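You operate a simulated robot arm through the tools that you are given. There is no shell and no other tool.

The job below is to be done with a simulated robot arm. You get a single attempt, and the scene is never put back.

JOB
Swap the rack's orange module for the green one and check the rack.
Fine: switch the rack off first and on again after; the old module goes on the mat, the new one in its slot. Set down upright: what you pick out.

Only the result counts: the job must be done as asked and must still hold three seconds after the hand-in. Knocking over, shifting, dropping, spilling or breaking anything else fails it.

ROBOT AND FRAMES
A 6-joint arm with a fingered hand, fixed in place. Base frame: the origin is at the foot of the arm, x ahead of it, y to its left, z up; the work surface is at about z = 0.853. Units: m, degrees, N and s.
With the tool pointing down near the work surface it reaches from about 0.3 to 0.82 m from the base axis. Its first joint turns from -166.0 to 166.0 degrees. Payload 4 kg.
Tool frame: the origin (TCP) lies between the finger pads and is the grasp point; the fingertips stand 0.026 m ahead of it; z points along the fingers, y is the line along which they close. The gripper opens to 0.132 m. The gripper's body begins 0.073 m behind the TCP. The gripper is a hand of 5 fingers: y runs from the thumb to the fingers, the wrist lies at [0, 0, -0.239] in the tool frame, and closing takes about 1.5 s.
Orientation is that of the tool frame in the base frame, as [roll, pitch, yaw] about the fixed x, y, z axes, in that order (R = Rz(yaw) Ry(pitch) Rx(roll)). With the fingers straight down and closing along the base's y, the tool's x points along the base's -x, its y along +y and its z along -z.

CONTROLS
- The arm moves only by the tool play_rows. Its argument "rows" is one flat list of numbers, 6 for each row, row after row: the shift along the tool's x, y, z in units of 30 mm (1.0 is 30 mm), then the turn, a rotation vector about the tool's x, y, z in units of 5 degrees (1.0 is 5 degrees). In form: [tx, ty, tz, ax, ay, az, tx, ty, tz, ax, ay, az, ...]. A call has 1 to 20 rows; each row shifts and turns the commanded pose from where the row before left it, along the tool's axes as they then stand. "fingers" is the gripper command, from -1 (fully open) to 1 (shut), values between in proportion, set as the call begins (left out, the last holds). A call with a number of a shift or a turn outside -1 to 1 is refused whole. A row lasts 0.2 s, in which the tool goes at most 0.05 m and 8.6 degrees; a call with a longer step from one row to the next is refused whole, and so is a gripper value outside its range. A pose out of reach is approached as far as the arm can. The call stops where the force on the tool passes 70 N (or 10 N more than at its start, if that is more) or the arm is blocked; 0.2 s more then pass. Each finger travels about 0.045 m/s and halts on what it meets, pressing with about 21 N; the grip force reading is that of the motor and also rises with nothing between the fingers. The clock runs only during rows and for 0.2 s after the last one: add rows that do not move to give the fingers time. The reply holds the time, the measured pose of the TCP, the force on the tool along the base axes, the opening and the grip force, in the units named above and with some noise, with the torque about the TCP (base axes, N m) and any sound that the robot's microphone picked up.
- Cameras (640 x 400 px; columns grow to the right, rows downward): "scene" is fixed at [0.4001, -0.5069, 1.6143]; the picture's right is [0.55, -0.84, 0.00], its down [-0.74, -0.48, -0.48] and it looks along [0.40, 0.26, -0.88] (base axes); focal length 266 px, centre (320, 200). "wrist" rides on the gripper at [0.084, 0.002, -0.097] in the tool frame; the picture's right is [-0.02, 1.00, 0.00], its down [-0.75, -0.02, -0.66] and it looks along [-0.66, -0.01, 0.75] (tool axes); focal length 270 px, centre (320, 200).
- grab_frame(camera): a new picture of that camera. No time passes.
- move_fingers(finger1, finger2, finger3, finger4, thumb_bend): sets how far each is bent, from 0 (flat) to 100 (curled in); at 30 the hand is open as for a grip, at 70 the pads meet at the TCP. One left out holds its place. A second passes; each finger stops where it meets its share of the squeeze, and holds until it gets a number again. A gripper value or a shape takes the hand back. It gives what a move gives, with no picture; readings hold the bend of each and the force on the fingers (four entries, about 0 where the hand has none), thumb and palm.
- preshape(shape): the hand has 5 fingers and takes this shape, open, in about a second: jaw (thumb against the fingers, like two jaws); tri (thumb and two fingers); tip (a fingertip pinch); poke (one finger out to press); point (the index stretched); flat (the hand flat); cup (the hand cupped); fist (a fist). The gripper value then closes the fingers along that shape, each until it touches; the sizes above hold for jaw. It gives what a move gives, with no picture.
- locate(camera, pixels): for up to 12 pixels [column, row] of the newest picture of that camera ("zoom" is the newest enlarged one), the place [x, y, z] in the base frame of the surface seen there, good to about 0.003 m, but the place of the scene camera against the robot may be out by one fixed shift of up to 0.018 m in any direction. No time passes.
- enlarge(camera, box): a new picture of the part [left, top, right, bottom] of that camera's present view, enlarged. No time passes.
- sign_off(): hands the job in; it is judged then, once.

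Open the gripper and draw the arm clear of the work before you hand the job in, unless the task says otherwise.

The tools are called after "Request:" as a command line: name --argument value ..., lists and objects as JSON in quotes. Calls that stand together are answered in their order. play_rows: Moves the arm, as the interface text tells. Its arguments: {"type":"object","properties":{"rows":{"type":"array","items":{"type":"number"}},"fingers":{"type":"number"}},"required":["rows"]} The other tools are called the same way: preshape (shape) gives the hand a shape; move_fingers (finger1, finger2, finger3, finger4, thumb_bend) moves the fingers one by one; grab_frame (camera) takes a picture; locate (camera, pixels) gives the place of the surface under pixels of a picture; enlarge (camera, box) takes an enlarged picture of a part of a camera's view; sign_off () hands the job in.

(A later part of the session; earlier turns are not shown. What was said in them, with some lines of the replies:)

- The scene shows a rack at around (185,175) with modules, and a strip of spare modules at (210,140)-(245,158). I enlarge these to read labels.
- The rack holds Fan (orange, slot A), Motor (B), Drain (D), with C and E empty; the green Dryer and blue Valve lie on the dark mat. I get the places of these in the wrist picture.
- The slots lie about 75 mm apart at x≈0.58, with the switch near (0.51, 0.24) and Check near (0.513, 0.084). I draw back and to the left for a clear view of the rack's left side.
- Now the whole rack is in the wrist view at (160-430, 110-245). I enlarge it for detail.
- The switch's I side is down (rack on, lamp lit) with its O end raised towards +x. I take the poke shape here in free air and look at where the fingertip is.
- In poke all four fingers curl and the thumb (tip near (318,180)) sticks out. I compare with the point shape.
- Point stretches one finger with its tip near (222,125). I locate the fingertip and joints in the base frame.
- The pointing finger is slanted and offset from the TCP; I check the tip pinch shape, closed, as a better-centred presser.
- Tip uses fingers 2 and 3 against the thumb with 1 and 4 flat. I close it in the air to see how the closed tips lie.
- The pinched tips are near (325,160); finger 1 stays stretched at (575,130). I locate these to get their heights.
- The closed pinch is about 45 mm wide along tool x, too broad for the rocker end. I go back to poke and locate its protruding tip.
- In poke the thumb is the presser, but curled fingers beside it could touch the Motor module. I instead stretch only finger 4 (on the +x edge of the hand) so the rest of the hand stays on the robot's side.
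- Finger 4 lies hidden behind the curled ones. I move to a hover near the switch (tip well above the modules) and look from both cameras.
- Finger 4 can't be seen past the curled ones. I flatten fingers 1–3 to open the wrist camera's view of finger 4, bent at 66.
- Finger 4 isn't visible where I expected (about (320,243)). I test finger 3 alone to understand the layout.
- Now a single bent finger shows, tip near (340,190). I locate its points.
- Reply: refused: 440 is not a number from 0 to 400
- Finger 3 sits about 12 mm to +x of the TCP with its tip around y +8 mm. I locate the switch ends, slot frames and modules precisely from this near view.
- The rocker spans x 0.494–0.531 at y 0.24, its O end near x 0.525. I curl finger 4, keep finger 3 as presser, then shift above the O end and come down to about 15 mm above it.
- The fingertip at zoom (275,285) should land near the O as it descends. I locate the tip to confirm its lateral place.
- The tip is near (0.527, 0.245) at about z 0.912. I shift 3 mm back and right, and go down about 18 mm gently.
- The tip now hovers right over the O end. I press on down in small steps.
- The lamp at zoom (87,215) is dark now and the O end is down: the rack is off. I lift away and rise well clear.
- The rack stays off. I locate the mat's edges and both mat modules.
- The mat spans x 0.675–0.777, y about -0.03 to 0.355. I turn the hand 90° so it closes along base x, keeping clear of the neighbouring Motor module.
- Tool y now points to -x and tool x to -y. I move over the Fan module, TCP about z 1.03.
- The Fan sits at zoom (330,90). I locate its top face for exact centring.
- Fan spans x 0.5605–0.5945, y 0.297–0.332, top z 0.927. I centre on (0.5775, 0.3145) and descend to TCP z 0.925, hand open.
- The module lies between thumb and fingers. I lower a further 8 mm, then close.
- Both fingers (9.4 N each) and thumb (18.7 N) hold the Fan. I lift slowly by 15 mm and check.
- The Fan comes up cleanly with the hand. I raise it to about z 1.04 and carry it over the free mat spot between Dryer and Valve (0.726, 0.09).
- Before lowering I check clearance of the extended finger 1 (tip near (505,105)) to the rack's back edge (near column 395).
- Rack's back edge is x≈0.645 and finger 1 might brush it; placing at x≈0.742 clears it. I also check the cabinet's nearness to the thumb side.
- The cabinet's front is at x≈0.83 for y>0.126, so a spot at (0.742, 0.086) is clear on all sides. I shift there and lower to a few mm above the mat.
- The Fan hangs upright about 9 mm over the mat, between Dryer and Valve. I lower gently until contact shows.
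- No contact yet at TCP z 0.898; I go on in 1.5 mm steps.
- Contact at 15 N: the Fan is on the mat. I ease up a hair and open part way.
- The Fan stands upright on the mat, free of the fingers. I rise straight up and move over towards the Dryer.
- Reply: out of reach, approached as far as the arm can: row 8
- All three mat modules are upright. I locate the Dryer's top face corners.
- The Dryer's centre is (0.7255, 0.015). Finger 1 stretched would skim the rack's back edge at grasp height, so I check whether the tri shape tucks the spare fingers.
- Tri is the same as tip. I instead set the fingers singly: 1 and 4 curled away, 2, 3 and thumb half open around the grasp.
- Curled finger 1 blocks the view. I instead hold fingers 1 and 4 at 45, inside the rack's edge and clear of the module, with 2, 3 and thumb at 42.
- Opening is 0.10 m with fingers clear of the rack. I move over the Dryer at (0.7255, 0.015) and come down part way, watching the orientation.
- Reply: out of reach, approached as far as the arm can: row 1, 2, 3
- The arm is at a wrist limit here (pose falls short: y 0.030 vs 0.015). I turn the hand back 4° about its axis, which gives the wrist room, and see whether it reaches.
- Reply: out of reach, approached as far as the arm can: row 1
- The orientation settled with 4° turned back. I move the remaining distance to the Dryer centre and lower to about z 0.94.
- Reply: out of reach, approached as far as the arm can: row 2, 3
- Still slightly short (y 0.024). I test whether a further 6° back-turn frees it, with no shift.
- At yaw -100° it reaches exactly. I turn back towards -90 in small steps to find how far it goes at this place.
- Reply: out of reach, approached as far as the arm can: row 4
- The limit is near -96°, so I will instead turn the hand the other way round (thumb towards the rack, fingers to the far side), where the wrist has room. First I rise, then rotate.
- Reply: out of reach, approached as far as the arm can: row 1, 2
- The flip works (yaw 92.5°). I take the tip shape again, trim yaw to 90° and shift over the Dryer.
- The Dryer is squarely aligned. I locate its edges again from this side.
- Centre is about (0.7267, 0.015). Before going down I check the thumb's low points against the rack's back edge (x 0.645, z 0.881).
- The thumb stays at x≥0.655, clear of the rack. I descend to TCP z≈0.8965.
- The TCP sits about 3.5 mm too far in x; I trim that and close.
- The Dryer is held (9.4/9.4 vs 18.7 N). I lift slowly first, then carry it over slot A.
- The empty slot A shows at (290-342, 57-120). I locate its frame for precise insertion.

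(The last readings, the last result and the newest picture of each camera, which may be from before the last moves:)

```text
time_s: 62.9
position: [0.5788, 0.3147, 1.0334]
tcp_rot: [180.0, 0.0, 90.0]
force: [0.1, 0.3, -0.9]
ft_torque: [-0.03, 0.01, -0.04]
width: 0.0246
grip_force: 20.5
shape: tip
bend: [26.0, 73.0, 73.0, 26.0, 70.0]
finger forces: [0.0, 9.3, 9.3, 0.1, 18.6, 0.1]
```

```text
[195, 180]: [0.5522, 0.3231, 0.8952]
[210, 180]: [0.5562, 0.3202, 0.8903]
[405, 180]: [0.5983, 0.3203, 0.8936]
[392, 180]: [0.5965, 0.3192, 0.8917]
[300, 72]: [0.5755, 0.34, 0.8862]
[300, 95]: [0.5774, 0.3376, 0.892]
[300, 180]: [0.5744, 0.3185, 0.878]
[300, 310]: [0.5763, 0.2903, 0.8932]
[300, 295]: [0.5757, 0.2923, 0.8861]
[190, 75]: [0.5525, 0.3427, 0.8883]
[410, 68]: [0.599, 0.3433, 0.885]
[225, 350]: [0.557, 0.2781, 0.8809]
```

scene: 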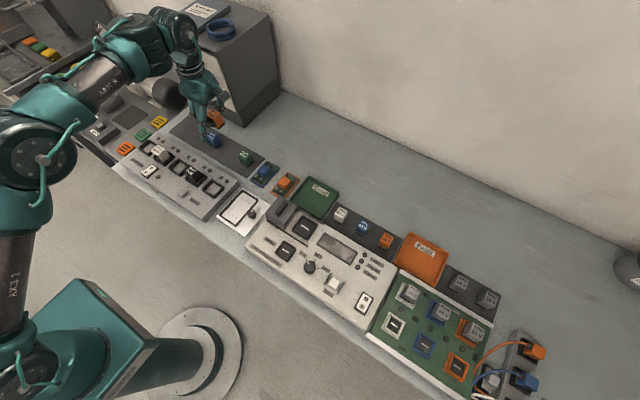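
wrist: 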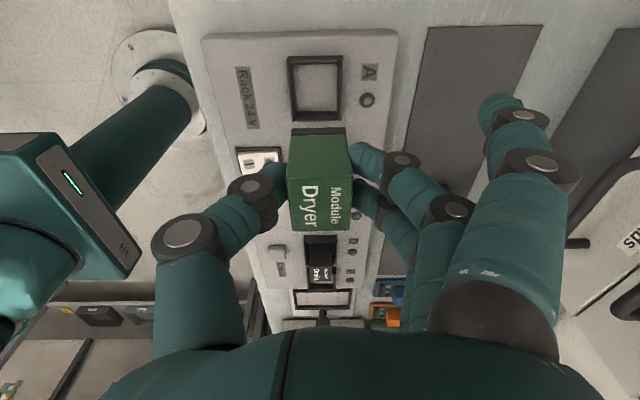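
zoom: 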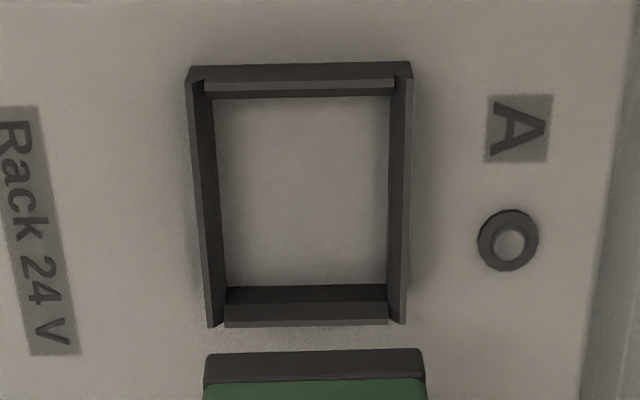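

Frame centre is about (0.5765, 0.315). I go down to where the module's base is about 15 mm above the frame and read the pose a few times.

Request:
play_rows --rows '[0, 0, 0.8, 0, 0, 0, 0, 0, 0.8, 0, 0, 0, 0, 0, 0.7, 0, 0, 0, 0, 0, 0, 0, 0, 0]'

Request:
play_rows --rows '[0, 0, 0, 0, 0, 0]'

Request:
play_rows --rows '[0, 0, 0, 0, 0, 0]'

Request:
play_rows --rows '[0, 0, 0, 0, 0, 0]'

Request:
grab_frame --camera "wrist"

Request:
enlarge --camera "wrist" --box '[240, 60, 400, 160]'

Request:
enlarge --camera "scene" --box '[110, 110, 210, 190]'

```text
time_s: 63.9
position: [0.5767, 0.3147, 0.9635]
tcp_rot: [180.0, 0.1, 90.0]
force: [-0.1, 0.1, 0.1]
ft_torque: [-0.03, -0.01, 0.0]
width: 0.0246
grip_force: 21.2
shape: tip
bend: [26.0, 73.0, 73.0, 26.0, 70.0]
finger forces: [0.0, 9.2, 9.3, 0.0, 18.7, 0.1]
```

```text
time_s: 64.3
position: [0.5767, 0.3133, 0.9646]
tcp_rot: [-180.0, 0.0, 90.0]
force: [-0.3, 0.0, -0.9]
ft_torque: [-0.01, -0.01, -0.02]
width: 0.0246
grip_force: 21.0
shape: tip
bend: [26.0, 73.0, 73.0, 26.0, 70.0]
finger forces: [0.0, 9.3, 9.3, 0.0, 18.7, 0.0]
```

```text
time_s: 64.7
position: [0.5772, 0.3136, 0.9637]
tcp_rot: [179.9, 0.0, 90.1]
force: [0.2, 0.1, -1.2]
ft_torque: [-0.02, 0.0, 0.0]
width: 0.0248
grip_force: 21.0
shape: tip
bend: [26.0, 73.0, 73.0, 26.0, 70.0]
finger forces: [0.1, 9.2, 9.2, 0.0, 18.6, 0.1]
```

```text
time_s: 65.1
position: [0.5765, 0.3146, 0.9639]
tcp_rot: [-180.0, 0.0, 90.0]
force: [0.6, 0.7, -0.7]
ft_torque: [0.0, -0.02, 0.01]
width: 0.0247
grip_force: 20.8
shape: tip
bend: [26.0, 73.0, 73.0, 26.0, 70.0]
finger forces: [0.0, 9.2, 9.4, 0.0, 18.8, 0.0]
```

```text
taken
```

wrist: 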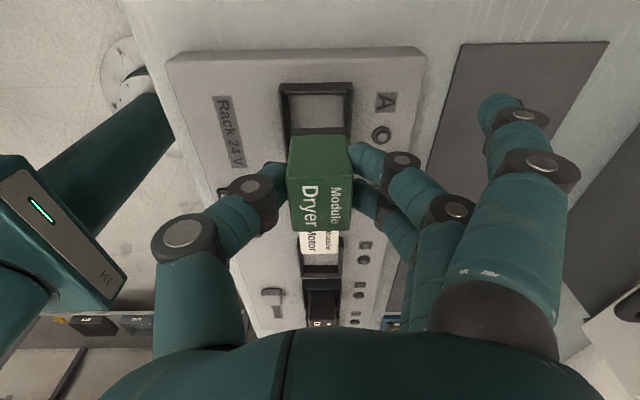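

```text
4.00 times, centred on (320, 110) of wrist
```

zoom: 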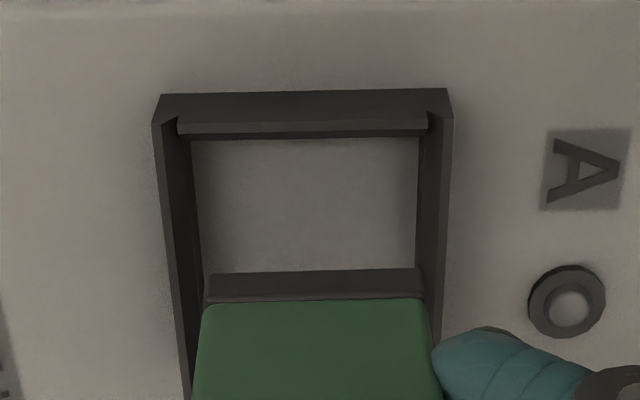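

```text
5.00 times, centred on (160, 150) of scene
```

zoom: 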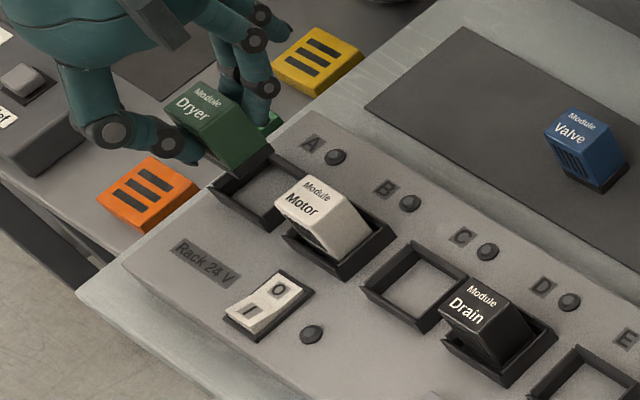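

The module base is centred within about 1 mm of the frame. I trim slightly and come down to the frame's top, then insert in small steps.

Request:
play_rows --rows '[0.015, -0.03, 0.4, 0, 0, 0, 0, 0, 0.4, 0, 0, 0, 0, 0, 0.1, 0, 0, 0, 0, 0, 0, 0, 0, 0]'

Request:
enlarge --camera "wrist" --box '[240, 60, 400, 160]'

Request:
enlarge --camera "scene" --box '[110, 110, 210, 190]'

```text
time_s: 66.1
position: [0.5772, 0.3142, 0.9377]
tcp_rot: [-180.0, 0.0, 90.0]
force: [-0.6, -0.6, -0.1]
ft_torque: [0.03, 0.0, -0.01]
width: 0.0251
grip_force: 21.4
shape: tip
bend: [26.0, 73.0, 73.0, 26.0, 70.0]
finger forces: [0.0, 9.3, 9.3, 0.0, 18.7, 0.0]
```

```text
4.00 times, centred on (320, 110) of wrist
```

zoom: 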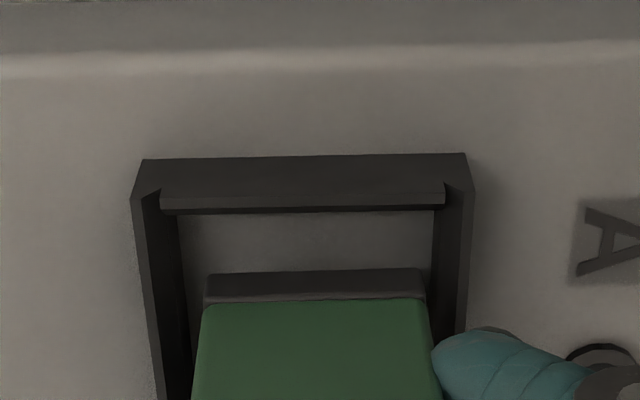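

```text
5.00 times, centred on (160, 150) of scene
```

zoom: 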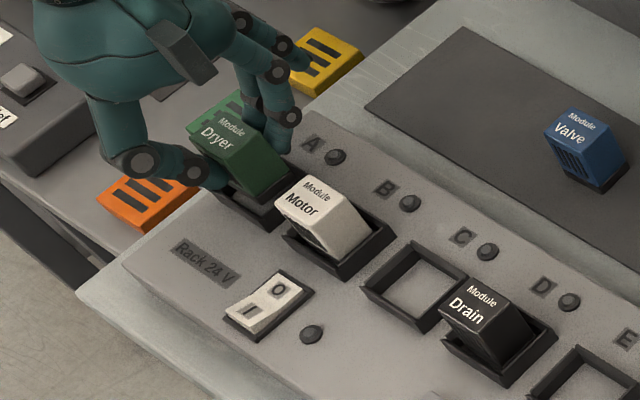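

The module is a touch to +x relative to the frame; I shift 0.7 mm back and lower in steps, watching force.

Request:
play_rows --rows '[0, -0.023, 0, 0, 0, 0, 0, 0, 0.12, 0, 0, 0, 0, 0, 0.1, 0, 0, 0, 0, 0, 0, 0, 0, 0]'

```text
time_s: 67.1
position: [0.5752, 0.3143, 0.9298]
tcp_rot: [-180.0, 0.0, 90.0]
force: [-0.4, 0.2, -0.6]
ft_torque: [-0.01, -0.01, -0.02]
width: 0.0247
grip_force: 21.2
shape: tip
bend: [26.0, 73.0, 73.0, 26.0, 70.0]
finger forces: [0.0, 9.2, 9.3, 0.0, 18.7, 0.1]
```

No resistance at z 0.930, so the base is inside the frame. I go on down.

Request:
play_rows --rows '[0, 0, 0.1, 0, 0, 0, 0, 0, 0.07, 0, 0, 0, 0, 0, 0, 0, 0, 0]'

Request:
enlarge --camera "wrist" --box '[240, 60, 400, 160]'

```text
time_s: 67.9
position: [0.5744, 0.3152, 0.9238]
tcp_rot: [180.0, 0.0, 90.0]
force: [-0.1, 0.1, -0.9]
ft_torque: [-0.01, 0.02, -0.01]
width: 0.0246
grip_force: 21.2
shape: tip
bend: [26.0, 73.0, 73.0, 26.0, 70.0]
finger forces: [0.0, 9.4, 9.3, 0.1, 18.6, 0.0]
```

```text
4.00 times, centred on (320, 110) of wrist
```

zoom: 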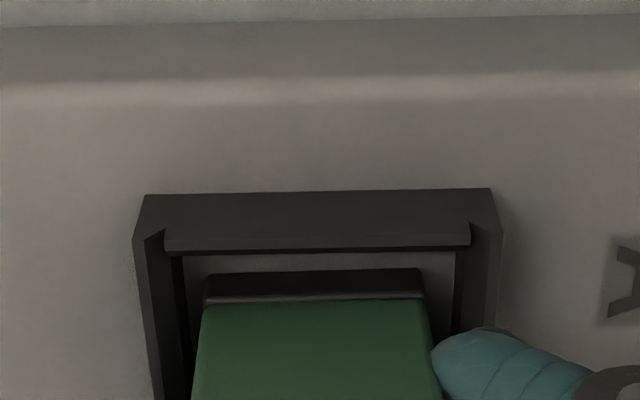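

The base is inside with gaps of about 20 and 30 px; I recentre 0.5 mm and lower to contact.

Request:
play_rows --rows '[0, 0.02, 0.03, 0, 0, 0, 0, 0, 0.03, 0, 0, 0, 0, 0, 0, 0, 0, 0]'

```text
time_s: 68.7
position: [0.5764, 0.314, 0.9232]
tcp_rot: [-180.0, 0.0, 90.0]
force: [1.1, 0.3, -0.7]
ft_torque: [0.05, -0.02, 0.0]
width: 0.0249
grip_force: 20.7
shape: tip
bend: [26.0, 73.0, 73.0, 26.0, 70.0]
finger forces: [0.0, 9.4, 9.3, 0.0, 18.6, 0.1]
```

Request:
play_rows --rows '[0, 0, 0.04, 0, 0, 0, 0, 0, 0.02, 0, 0, 0, 0, 0, 0, 0, 0, 0]'

```text
time_s: 69.5
position: [0.5755, 0.3134, 0.9221]
tcp_rot: [179.9, -0.1, 90.0]
force: [-1.4, 1.8, 10.2]
ft_torque: [0.03, -0.03, 0.01]
width: 0.0248
grip_force: 20.9
shape: tip
bend: [26.0, 73.0, 73.0, 26.0, 70.0]
finger forces: [0.1, 10.2, 10.3, 0.1, 22.7, 0.0]
```

Contact (10 N) at z 0.922, just the predicted seat height. I release and look.

Request:
play_rows --rows '[0, 0, 0, 0, 0, 0, 0, 0, 0, 0, 0, 0, 0, 0, 0, 0, 0, 0, 0, 0, 0, 0, 0, 0, 0, 0, 0, 0, 0, 0, 0, 0, 0, 0, 0, 0]' --fingers -0.4

Request:
play_rows --rows '[0, 0, -0.3, 0, 0, 0, 0, 0, -0.9, 0, 0, 0, 0, 0, -0.9, 0, 0, 0, 0, 0, -0.9, 0, 0, 0, 0, 0, -0.9, 0, 0, 0, 0, 0, 0, 0, 0, 0]'

Request:
grab_frame --camera "wrist"

Request:
enlarge --camera "wrist" --box '[240, 40, 400, 140]'

Request:
enlarge --camera "scene" --box '[110, 110, 270, 220]'

```text
time_s: 70.9
position: [0.5762, 0.3144, 0.9206]
tcp_rot: [179.9, 0.0, 90.0]
force: [-0.8, -0.3, 0.4]
ft_torque: [0.03, 0.01, 0.04]
width: 0.0921
grip_force: 0.1
shape: tip
bend: [0.0, 68.0, 68.0, 0.0, 63.0]
finger forces: [0.1, 0.0, 0.1, 0.0, 0.0, 0.0]
```

```text
time_s: 72.3
position: [0.5775, 0.3169, 1.0397]
tcp_rot: [179.9, 0.0, 90.0]
force: [0.2, -0.9, 0.3]
ft_torque: [0.02, -0.02, 0.0]
width: 0.0921
grip_force: 0.1
shape: tip
bend: [0.0, 68.0, 68.0, 0.0, 63.0]
finger forces: [0.0, 0.0, 0.0, 0.1, 0.0, 0.0]
```

```text
taken
```

wrist: 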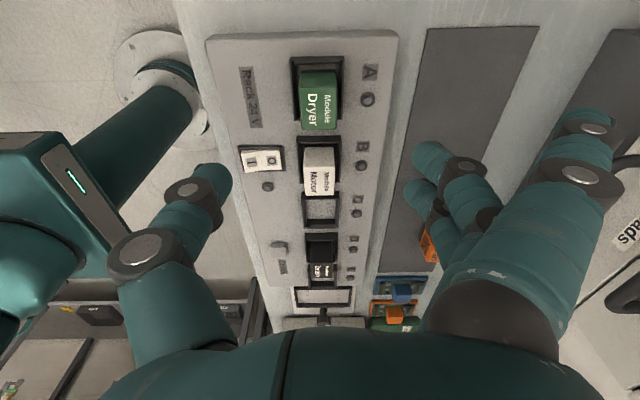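

```text
4.00 times, centred on (320, 90) of wrist
```

zoom: 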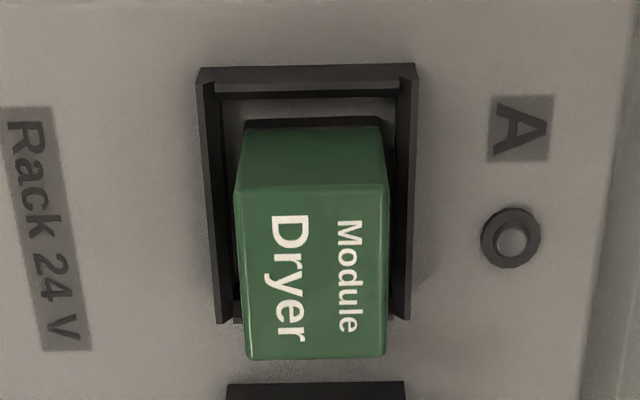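

```text
3.64 times, centred on (190, 165) of scene
```

zoom: 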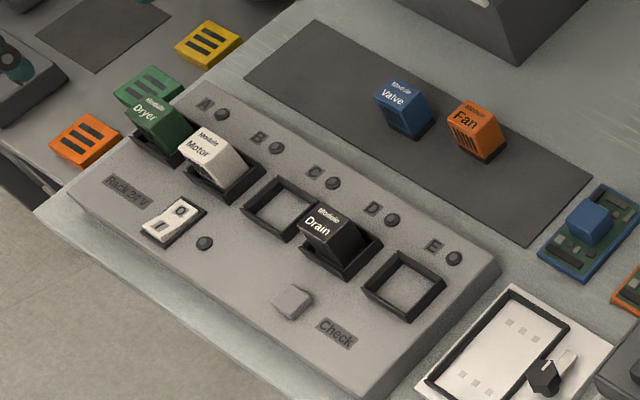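

The Dryer sits inside slot A's frame. I check its top against the Motor's.

Request:
locate --camera "wrist" --pixels '[[318, 110], [305, 110], [332, 110], [318, 125], [318, 90], [320, 180], [309, 180], [332, 180]]'

```text
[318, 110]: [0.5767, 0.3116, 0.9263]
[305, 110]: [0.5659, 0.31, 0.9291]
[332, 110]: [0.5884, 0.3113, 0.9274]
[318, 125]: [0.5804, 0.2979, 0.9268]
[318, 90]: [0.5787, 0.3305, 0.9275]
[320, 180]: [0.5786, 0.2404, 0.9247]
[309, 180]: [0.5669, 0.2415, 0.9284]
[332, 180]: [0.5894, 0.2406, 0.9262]
```

Its top is at 0.927, level with the Motor: fully seated. I turn the hand back to the pressing orientation and set finger 3 as the presser.

Request:
play_rows --rows '[0, 0, 0, 0, 0, -1, 0, 0, 0, 0, 0, -1, 0, 0, 0, 0, 0, -1, 0, 0, 0, 0, 0, -1, 0, 0, 0, 0, 0, -1, 0, 0, 0, 0, 0, -1, 0, 0, 0, 0, 0, -1, 0, 0, 0, 0, 0, -1, 0, 0, 0, 0, 0, -1, 0, 0, 0, 0, 0, -1, 0, 0, 0, 0, 0, -1, 0, 0, 0, 0, 0, -1, 0, 0, 0, 0, 0, -1, 0, 0, 0, 0, 0, -1, 0, 0, 0, 0, 0, -1, 0, 0, 0, 0, 0, -1, 0, 0, 0, 0, 0, -1, 0, 0, 0, 0, 0, -1]'

Request:
play_rows --rows '[0.77, -0.73, 0, 0, 0, 0, 0.77, -0.73, 0, 0, 0, 0, 0.77, -0.73, 0, 0, 0, 0, 0.77, -0.73, 0, 0, 0, 0, 0, 0, 0, 0, 0, 0]'

Request:
move_fingers --finger1 0 --finger2 0 --finger3 66 --finger4 100 --thumb_bend 0

Request:
grab_frame --camera "wrist"

```text
time_s: 76.1
position: [0.5758, 0.3146, 1.0385]
tcp_rot: [-180.0, -0.1, -179.9]
force: [0.4, 1.0, 0.3]
ft_torque: [0.01, -0.01, 0.0]
width: 0.092
grip_force: 0.0
shape: tip
bend: [0.0, 68.0, 68.0, 0.0, 63.0]
finger forces: [0.0, 0.1, 0.0, 0.0, 0.0, 0.0]
```

```text
time_s: 77.3
position: [0.4828, 0.2245, 1.0393]
tcp_rot: [180.0, 0.0, 179.9]
force: [0.1, -0.2, 0.4]
ft_torque: [0.0, -0.01, 0.01]
width: 0.0919
grip_force: 0.0
shape: tip
bend: [0.0, 68.0, 68.0, 0.0, 63.0]
finger forces: [0.1, 0.1, 0.0, 0.0, 0.0, 0.1]
```

```text
time_s: 78.3
position: [0.4843, 0.2245, 1.04]
tcp_rot: [-180.0, 0.1, -180.0]
force: [-0.6, -0.6, 0.7]
ft_torque: [-0.01, 0.02, 0.0]
width: 0.1835
grip_force: 0.0
shape: fingers
bend: [0.0, 0.0, 66.0, 100.0, 1.0]
finger forces: [0.0, 0.1, 0.0, 0.1, 0.0, 0.0]
```

```text
taken
```

wrist: 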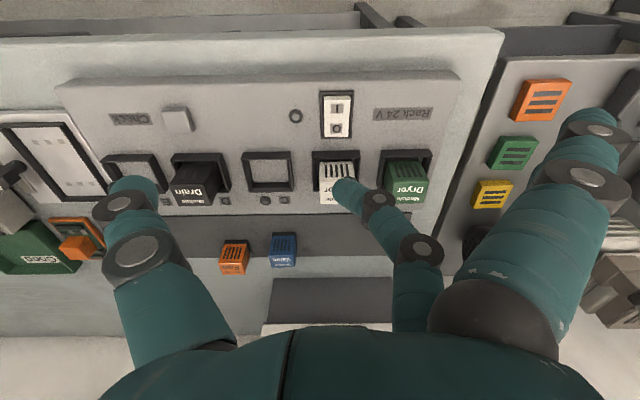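

Finger 3 is ready, and the rack row reads Drain at D, Motor at B, Dryer at A. I go down over the I end of the switch to TCP z≈0.93.

Request:
play_rows --rows '[0, 0.12, 0.9, 0, 0, 0, 0, 0, 0.9, 0, 0, 0, 0, 0, 0.9, 0, 0, 0, 0, 0, 0.9, 0, 0, 0, 0, 0, 0, 0, 0, 0]'

Request:
enlarge --camera "wrist" --box '[240, 80, 480, 230]'

Request:
locate --camera "zoom" --pixels '[[260, 285], [275, 300], [290, 280], [295, 262], [250, 175], [250, 205], [250, 235]]'

```text
time_s: 79.5
position: [0.4849, 0.2312, 0.9289]
tcp_rot: [-180.0, 0.1, -180.0]
force: [-0.8, 0.2, -0.7]
ft_torque: [-0.03, 0.01, 0.01]
width: 0.1834
grip_force: 0.1
shape: fingers
bend: [0.0, 0.0, 66.0, 100.0, 1.0]
finger forces: [0.0, 0.0, 0.1, 0.0, 0.1, 0.0]
```

```text
2.67 times, centred on (360, 155) of wrist
```

zoom: 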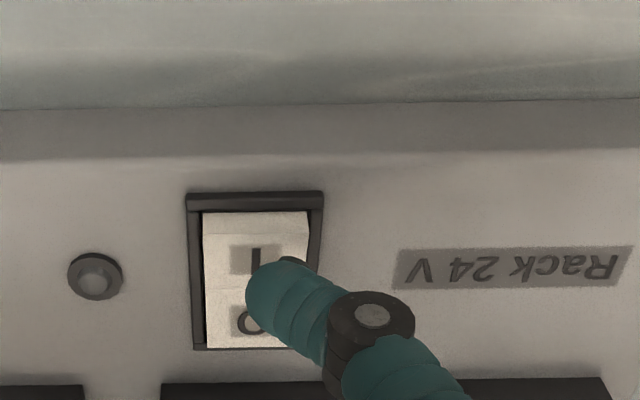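

```text
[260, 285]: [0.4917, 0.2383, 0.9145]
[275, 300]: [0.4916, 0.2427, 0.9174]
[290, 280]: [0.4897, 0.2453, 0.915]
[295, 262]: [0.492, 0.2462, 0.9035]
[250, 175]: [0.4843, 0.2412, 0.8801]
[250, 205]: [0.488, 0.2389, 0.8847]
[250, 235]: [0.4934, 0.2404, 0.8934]
```

The fingertip is above the I side (x≈0.498, y≈0.241). I press down in small steps.

Request:
play_rows --rows '[0, -0.05, 0.25, 0, 0, 0, 0, 0, 0.1, 0, 0, 0, 0, 0, 0.1, 0, 0, 0, 0, 0, 0.05, 0, 0, 0]'

Request:
enlarge --camera "wrist" --box '[240, 80, 480, 230]'

```text
time_s: 80.5
position: [0.4851, 0.228, 0.9149]
tcp_rot: [180.0, 0.1, -180.0]
force: [0.0, 2.4, 3.2]
ft_torque: [0.09, -0.05, 0.02]
width: 0.1838
grip_force: 1.7
shape: fingers
bend: [0.0, 0.0, 66.0, 100.0, 1.0]
finger forces: [0.0, 0.0, 3.8, 0.0, 0.0, 0.0]
```

```text
2.67 times, centred on (360, 155) of wrist
```

zoom: 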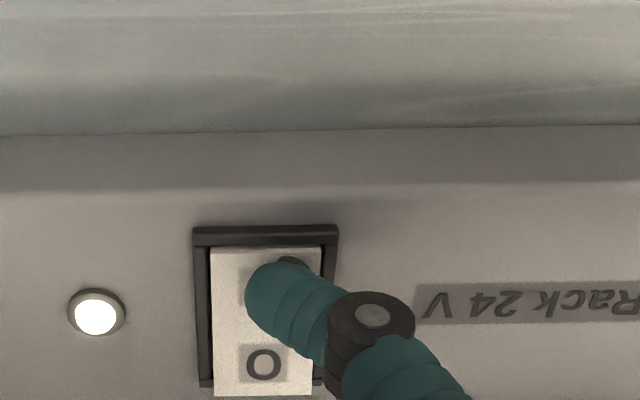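

The lamp is lit again: the rack is on. I rise and move over to the Check button.

Request:
play_rows --rows '[0, 0, -0.8, 0, 0, 0, 0, 0, -0.9, 0, 0, 0, 0, 0, -0.8, 0, 0, 0, -0.06, -0.85, 0, 0, 0, 0, -0.06, -0.85, 0, 0, 0, 0, -0.06, -0.85, 0, 0, 0, 0, -0.06, -0.85, 0, 0, 0, 0, -0.06, -0.85, 0, 0, 0, 0, -0.06, -0.85, 0, 0, 0, 0, 0, 0, 0, 0, 0, 0]'

Request:
grab_frame --camera "wrist"

Request:
enlarge --camera "scene" --box '[110, 110, 270, 220]'

```text
time_s: 82.7
position: [0.4939, 0.0746, 0.9894]
tcp_rot: [-179.9, -0.1, -179.9]
force: [-0.3, -0.5, 0.1]
ft_torque: [-0.03, 0.02, 0.0]
width: 0.1834
grip_force: 0.0
shape: fingers
bend: [0.0, 0.0, 66.0, 100.0, 1.0]
finger forces: [0.1, 0.0, 0.0, 0.0, 0.1, 0.0]
```

```text
taken
```

wrist: 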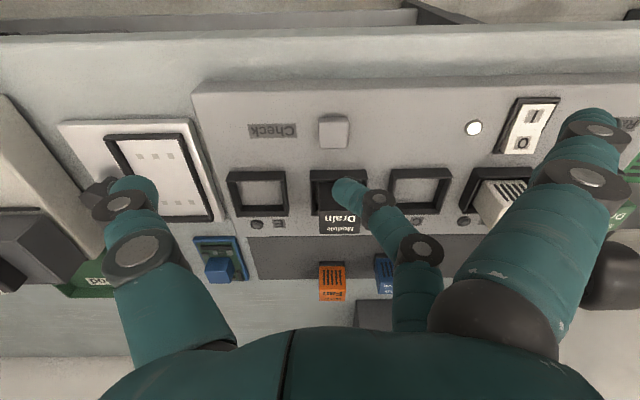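

```text
3.64 times, centred on (190, 165) of scene
```

zoom: 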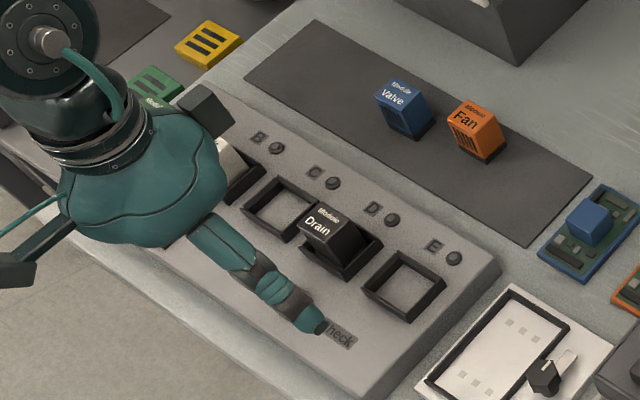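

The Check button is at (333,132) with the finger above. I locate it and the fingertip.

Request:
locate --camera "wrist" --pixels '[[333, 128], [333, 118], [333, 138], [321, 128], [345, 128], [342, 190], [345, 183], [335, 190], [130, 180], [100, 190], [580, 115], [250, 128]]'

```text
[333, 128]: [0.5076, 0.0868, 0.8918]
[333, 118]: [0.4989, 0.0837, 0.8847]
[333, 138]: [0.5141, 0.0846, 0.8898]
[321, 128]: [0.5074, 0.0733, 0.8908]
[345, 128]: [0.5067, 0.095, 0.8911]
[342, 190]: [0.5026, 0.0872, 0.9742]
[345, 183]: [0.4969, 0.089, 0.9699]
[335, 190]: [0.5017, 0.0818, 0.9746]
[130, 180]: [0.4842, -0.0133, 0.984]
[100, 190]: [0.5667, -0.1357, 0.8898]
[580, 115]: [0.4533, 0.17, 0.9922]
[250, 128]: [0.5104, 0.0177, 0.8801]
```

The fingertip is over the button centre (0.509, 0.085). I descend close, then press in small steps.

Request:
play_rows --rows '[0, 0, 0.9, 0, 0, 0, 0, 0, 0.9, 0, 0, 0, 0, 0, 0.4, 0, 0, 0, 0, 0, 0, 0, 0, 0]'

Request:
enlarge --camera "wrist" --box '[240, 80, 480, 230]'

```text
time_s: 83.7
position: [0.4929, 0.0741, 0.9216]
tcp_rot: [-180.0, 0.0, -180.0]
force: [0.7, 0.5, 0.0]
ft_torque: [-0.02, 0.03, -0.01]
width: 0.1837
grip_force: 0.2
shape: fingers
bend: [0.0, 0.0, 66.0, 100.0, 1.0]
finger forces: [0.0, 0.1, 0.0, 0.0, 0.0, 0.0]
```

```text
2.67 times, centred on (360, 155) of wrist
```

zoom: 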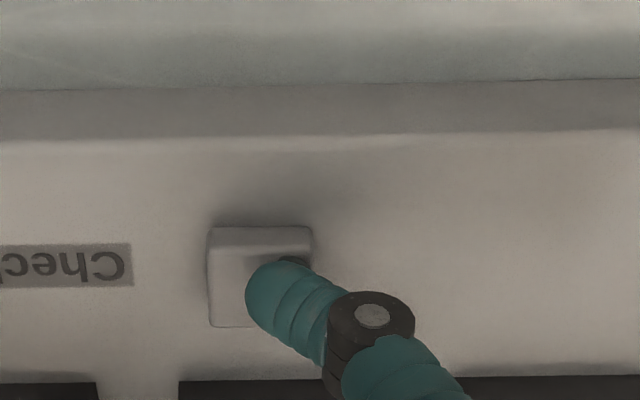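

The tip is right over the button. I press it gently and look at the lamps.

Request:
play_rows --rows '[0, -0.08, 0.1, 0, 0, 0, 0, 0, 0.1, 0, 0, 0, 0, 0, 0.07, 0, 0, 0]'

Request:
grab_frame --camera "wrist"

Request:
enlarge --camera "scene" --box '[110, 110, 270, 220]'

```text
time_s: 84.5
position: [0.4939, 0.0729, 0.9158]
tcp_rot: [180.0, 0.1, 180.0]
force: [0.1, 0.7, 2.9]
ft_torque: [0.03, -0.05, -0.02]
width: 0.1835
grip_force: 1.0
shape: fingers
bend: [0.0, 0.0, 66.0, 100.0, 1.0]
finger forces: [0.1, 0.0, 2.2, 0.0, 0.1, 0.0]
heard: click
```

```text
taken
```

wrist: 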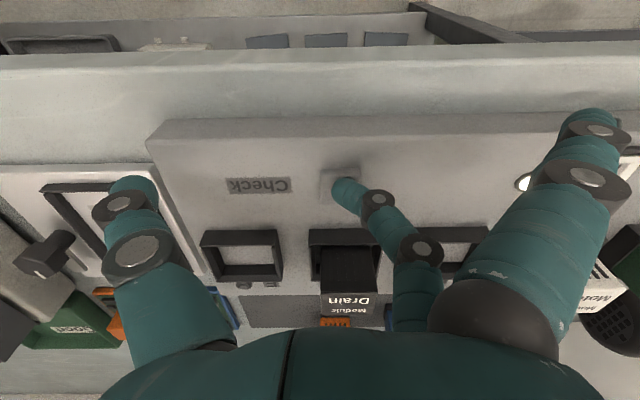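

```text
3.64 times, centred on (190, 165) of scene
```

zoom: 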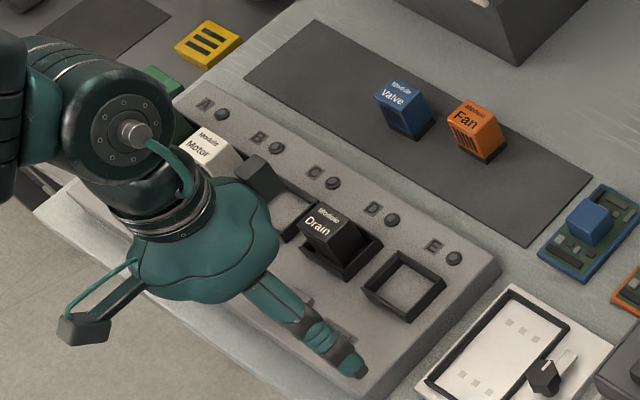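

A click was heard. I release the button, rise, and look at the slot lamps.

Request:
play_rows --rows '[0, 0, -0.3, 0, 0, 0]'

Request:
enlarge --camera "scene" --box '[110, 110, 270, 220]'

Request:
play_rows --rows '[0, 0, -0.9, 0, 0, 0, 0.5, 0, -0.9, 0, 0, 0, 0.5, 0, -0.9, 0, 0, 0, 0.5, 0, -0.9, 0, 0, 0, 0.5, 0.5, -0.9, 0, 0, 0, 0.5, 0.5, -0.9, 0, 0, 0]'

Request:
grab_frame --camera "wrist"

Request:
enlarge --camera "scene" --box '[110, 110, 270, 220]'

```text
time_s: 84.9
position: [0.4925, 0.0726, 0.9248]
tcp_rot: [180.0, 0.0, -180.0]
force: [0.4, 0.5, -0.4]
ft_torque: [0.03, -0.03, 0.0]
width: 0.1834
grip_force: 0.1
shape: fingers
bend: [0.0, 0.0, 66.0, 100.0, 1.0]
finger forces: [0.0, 0.0, 0.0, 0.0, 0.0, 0.1]
```

```text
3.64 times, centred on (190, 165) of scene
```

zoom: 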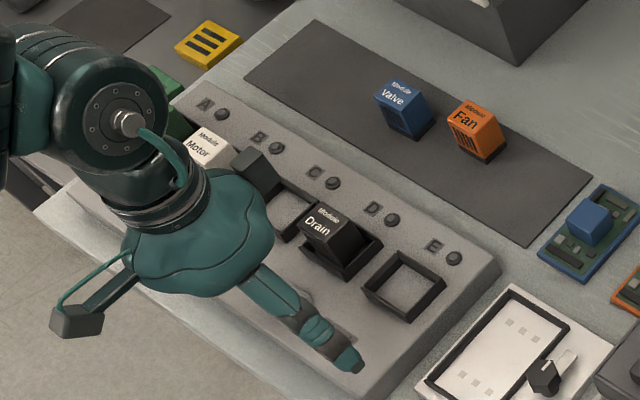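

```text
time_s: 86.3
position: [0.4175, 0.1049, 1.0877]
tcp_rot: [-179.9, -0.1, -179.9]
force: [-0.4, 0.3, 0.3]
ft_torque: [-0.01, 0.0, 0.01]
width: 0.1837
grip_force: 0.1
shape: fingers
bend: [0.0, 0.0, 66.0, 100.0, 1.0]
finger forces: [0.0, 0.1, 0.0, 0.1, 0.0, 0.1]
```

```text
taken
```

wrist: 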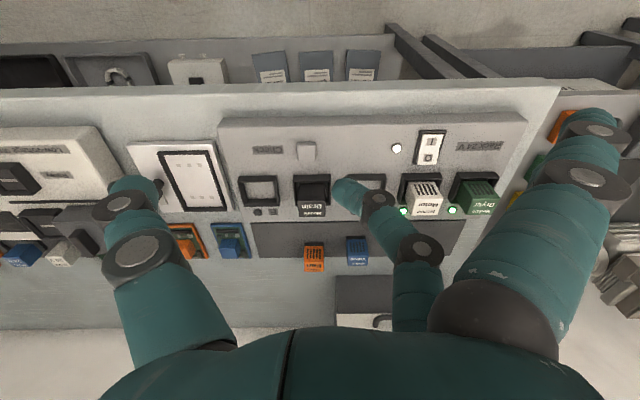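

```text
3.64 times, centred on (190, 165) of scene
```

zoom: 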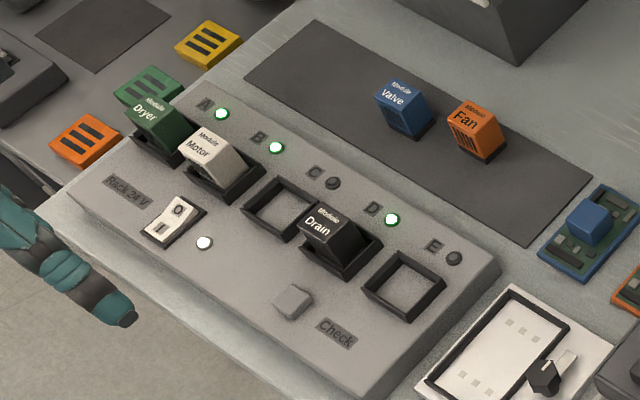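

The lamps at A, B and D now glow green, power is on, and the Fan stands upright on the mat. I open the hand and draw further back before handing in.

Request:
preshape --shape "jaw"

Request:
play_rows --rows '[0.3, 0, -0.9, 0, 0, 0, 0.3, 0, -0.9, 0, 0, 0, 0, 0, 0, 0, 0, 0]' --fingers -1

Request:
enlarge --camera "scene" --box '[90, 90, 310, 228]'

```text
time_s: 87.2
position: [0.4173, 0.105, 1.0876]
tcp_rot: [-180.0, 0.0, 179.9]
force: [-0.7, 0.7, -0.2]
ft_torque: [-0.01, 0.0, 0.02]
width: 0.1321
grip_force: 0.0
shape: jaw
bend: [30.0, 30.0, 30.0, 30.0, 30.0]
finger forces: [0.0, 0.0, 0.0, 0.0, 0.1, 0.1]
```

```text
time_s: 88.0
position: [0.4002, 0.1041, 1.1409]
tcp_rot: [180.0, 0.0, 180.0]
force: [-0.5, 0.5, 0.6]
ft_torque: [-0.02, 0.0, -0.04]
width: 0.1318
grip_force: 0.1
shape: jaw
bend: [30.0, 30.0, 30.0, 30.0, 30.0]
finger forces: [0.1, 0.0, 0.1, 0.0, 0.0, 0.0]
```

```text
2.90 times, centred on (200, 159) of scene
```

zoom: 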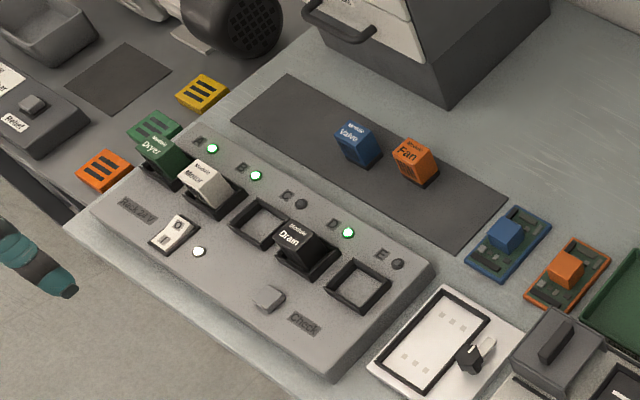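

Everything is in place: Dryer in slot A, Fan upright on the mat, switch on, check lamps A/B/D green, arm clear and open. I hand the job in.

Request:
sign_off

```text
The job is handed in.
```

The orange module (Fan) is out of slot A and the green one (Dryer) is in its place, and I've handed the job in. I don't have the judged result.

- **Power:** I switched the rack off before touching anything, and its lamp went dark. I switched it on again after the swap, and the lamp lit.
- **Orange module:** it stands upright on the mat, between where the Dryer was and the blue Valve module.
- **Green module:** it is in slot A, with its top level with the Motor module next to it.
- **Check:** I pressed the Check button and heard it click. The lamps for slots A, B and D turned green; C and E are empty and stayed dark.

Nothing else on the bench looked moved in the last picture. The hand is open and the arm is clear of the work.
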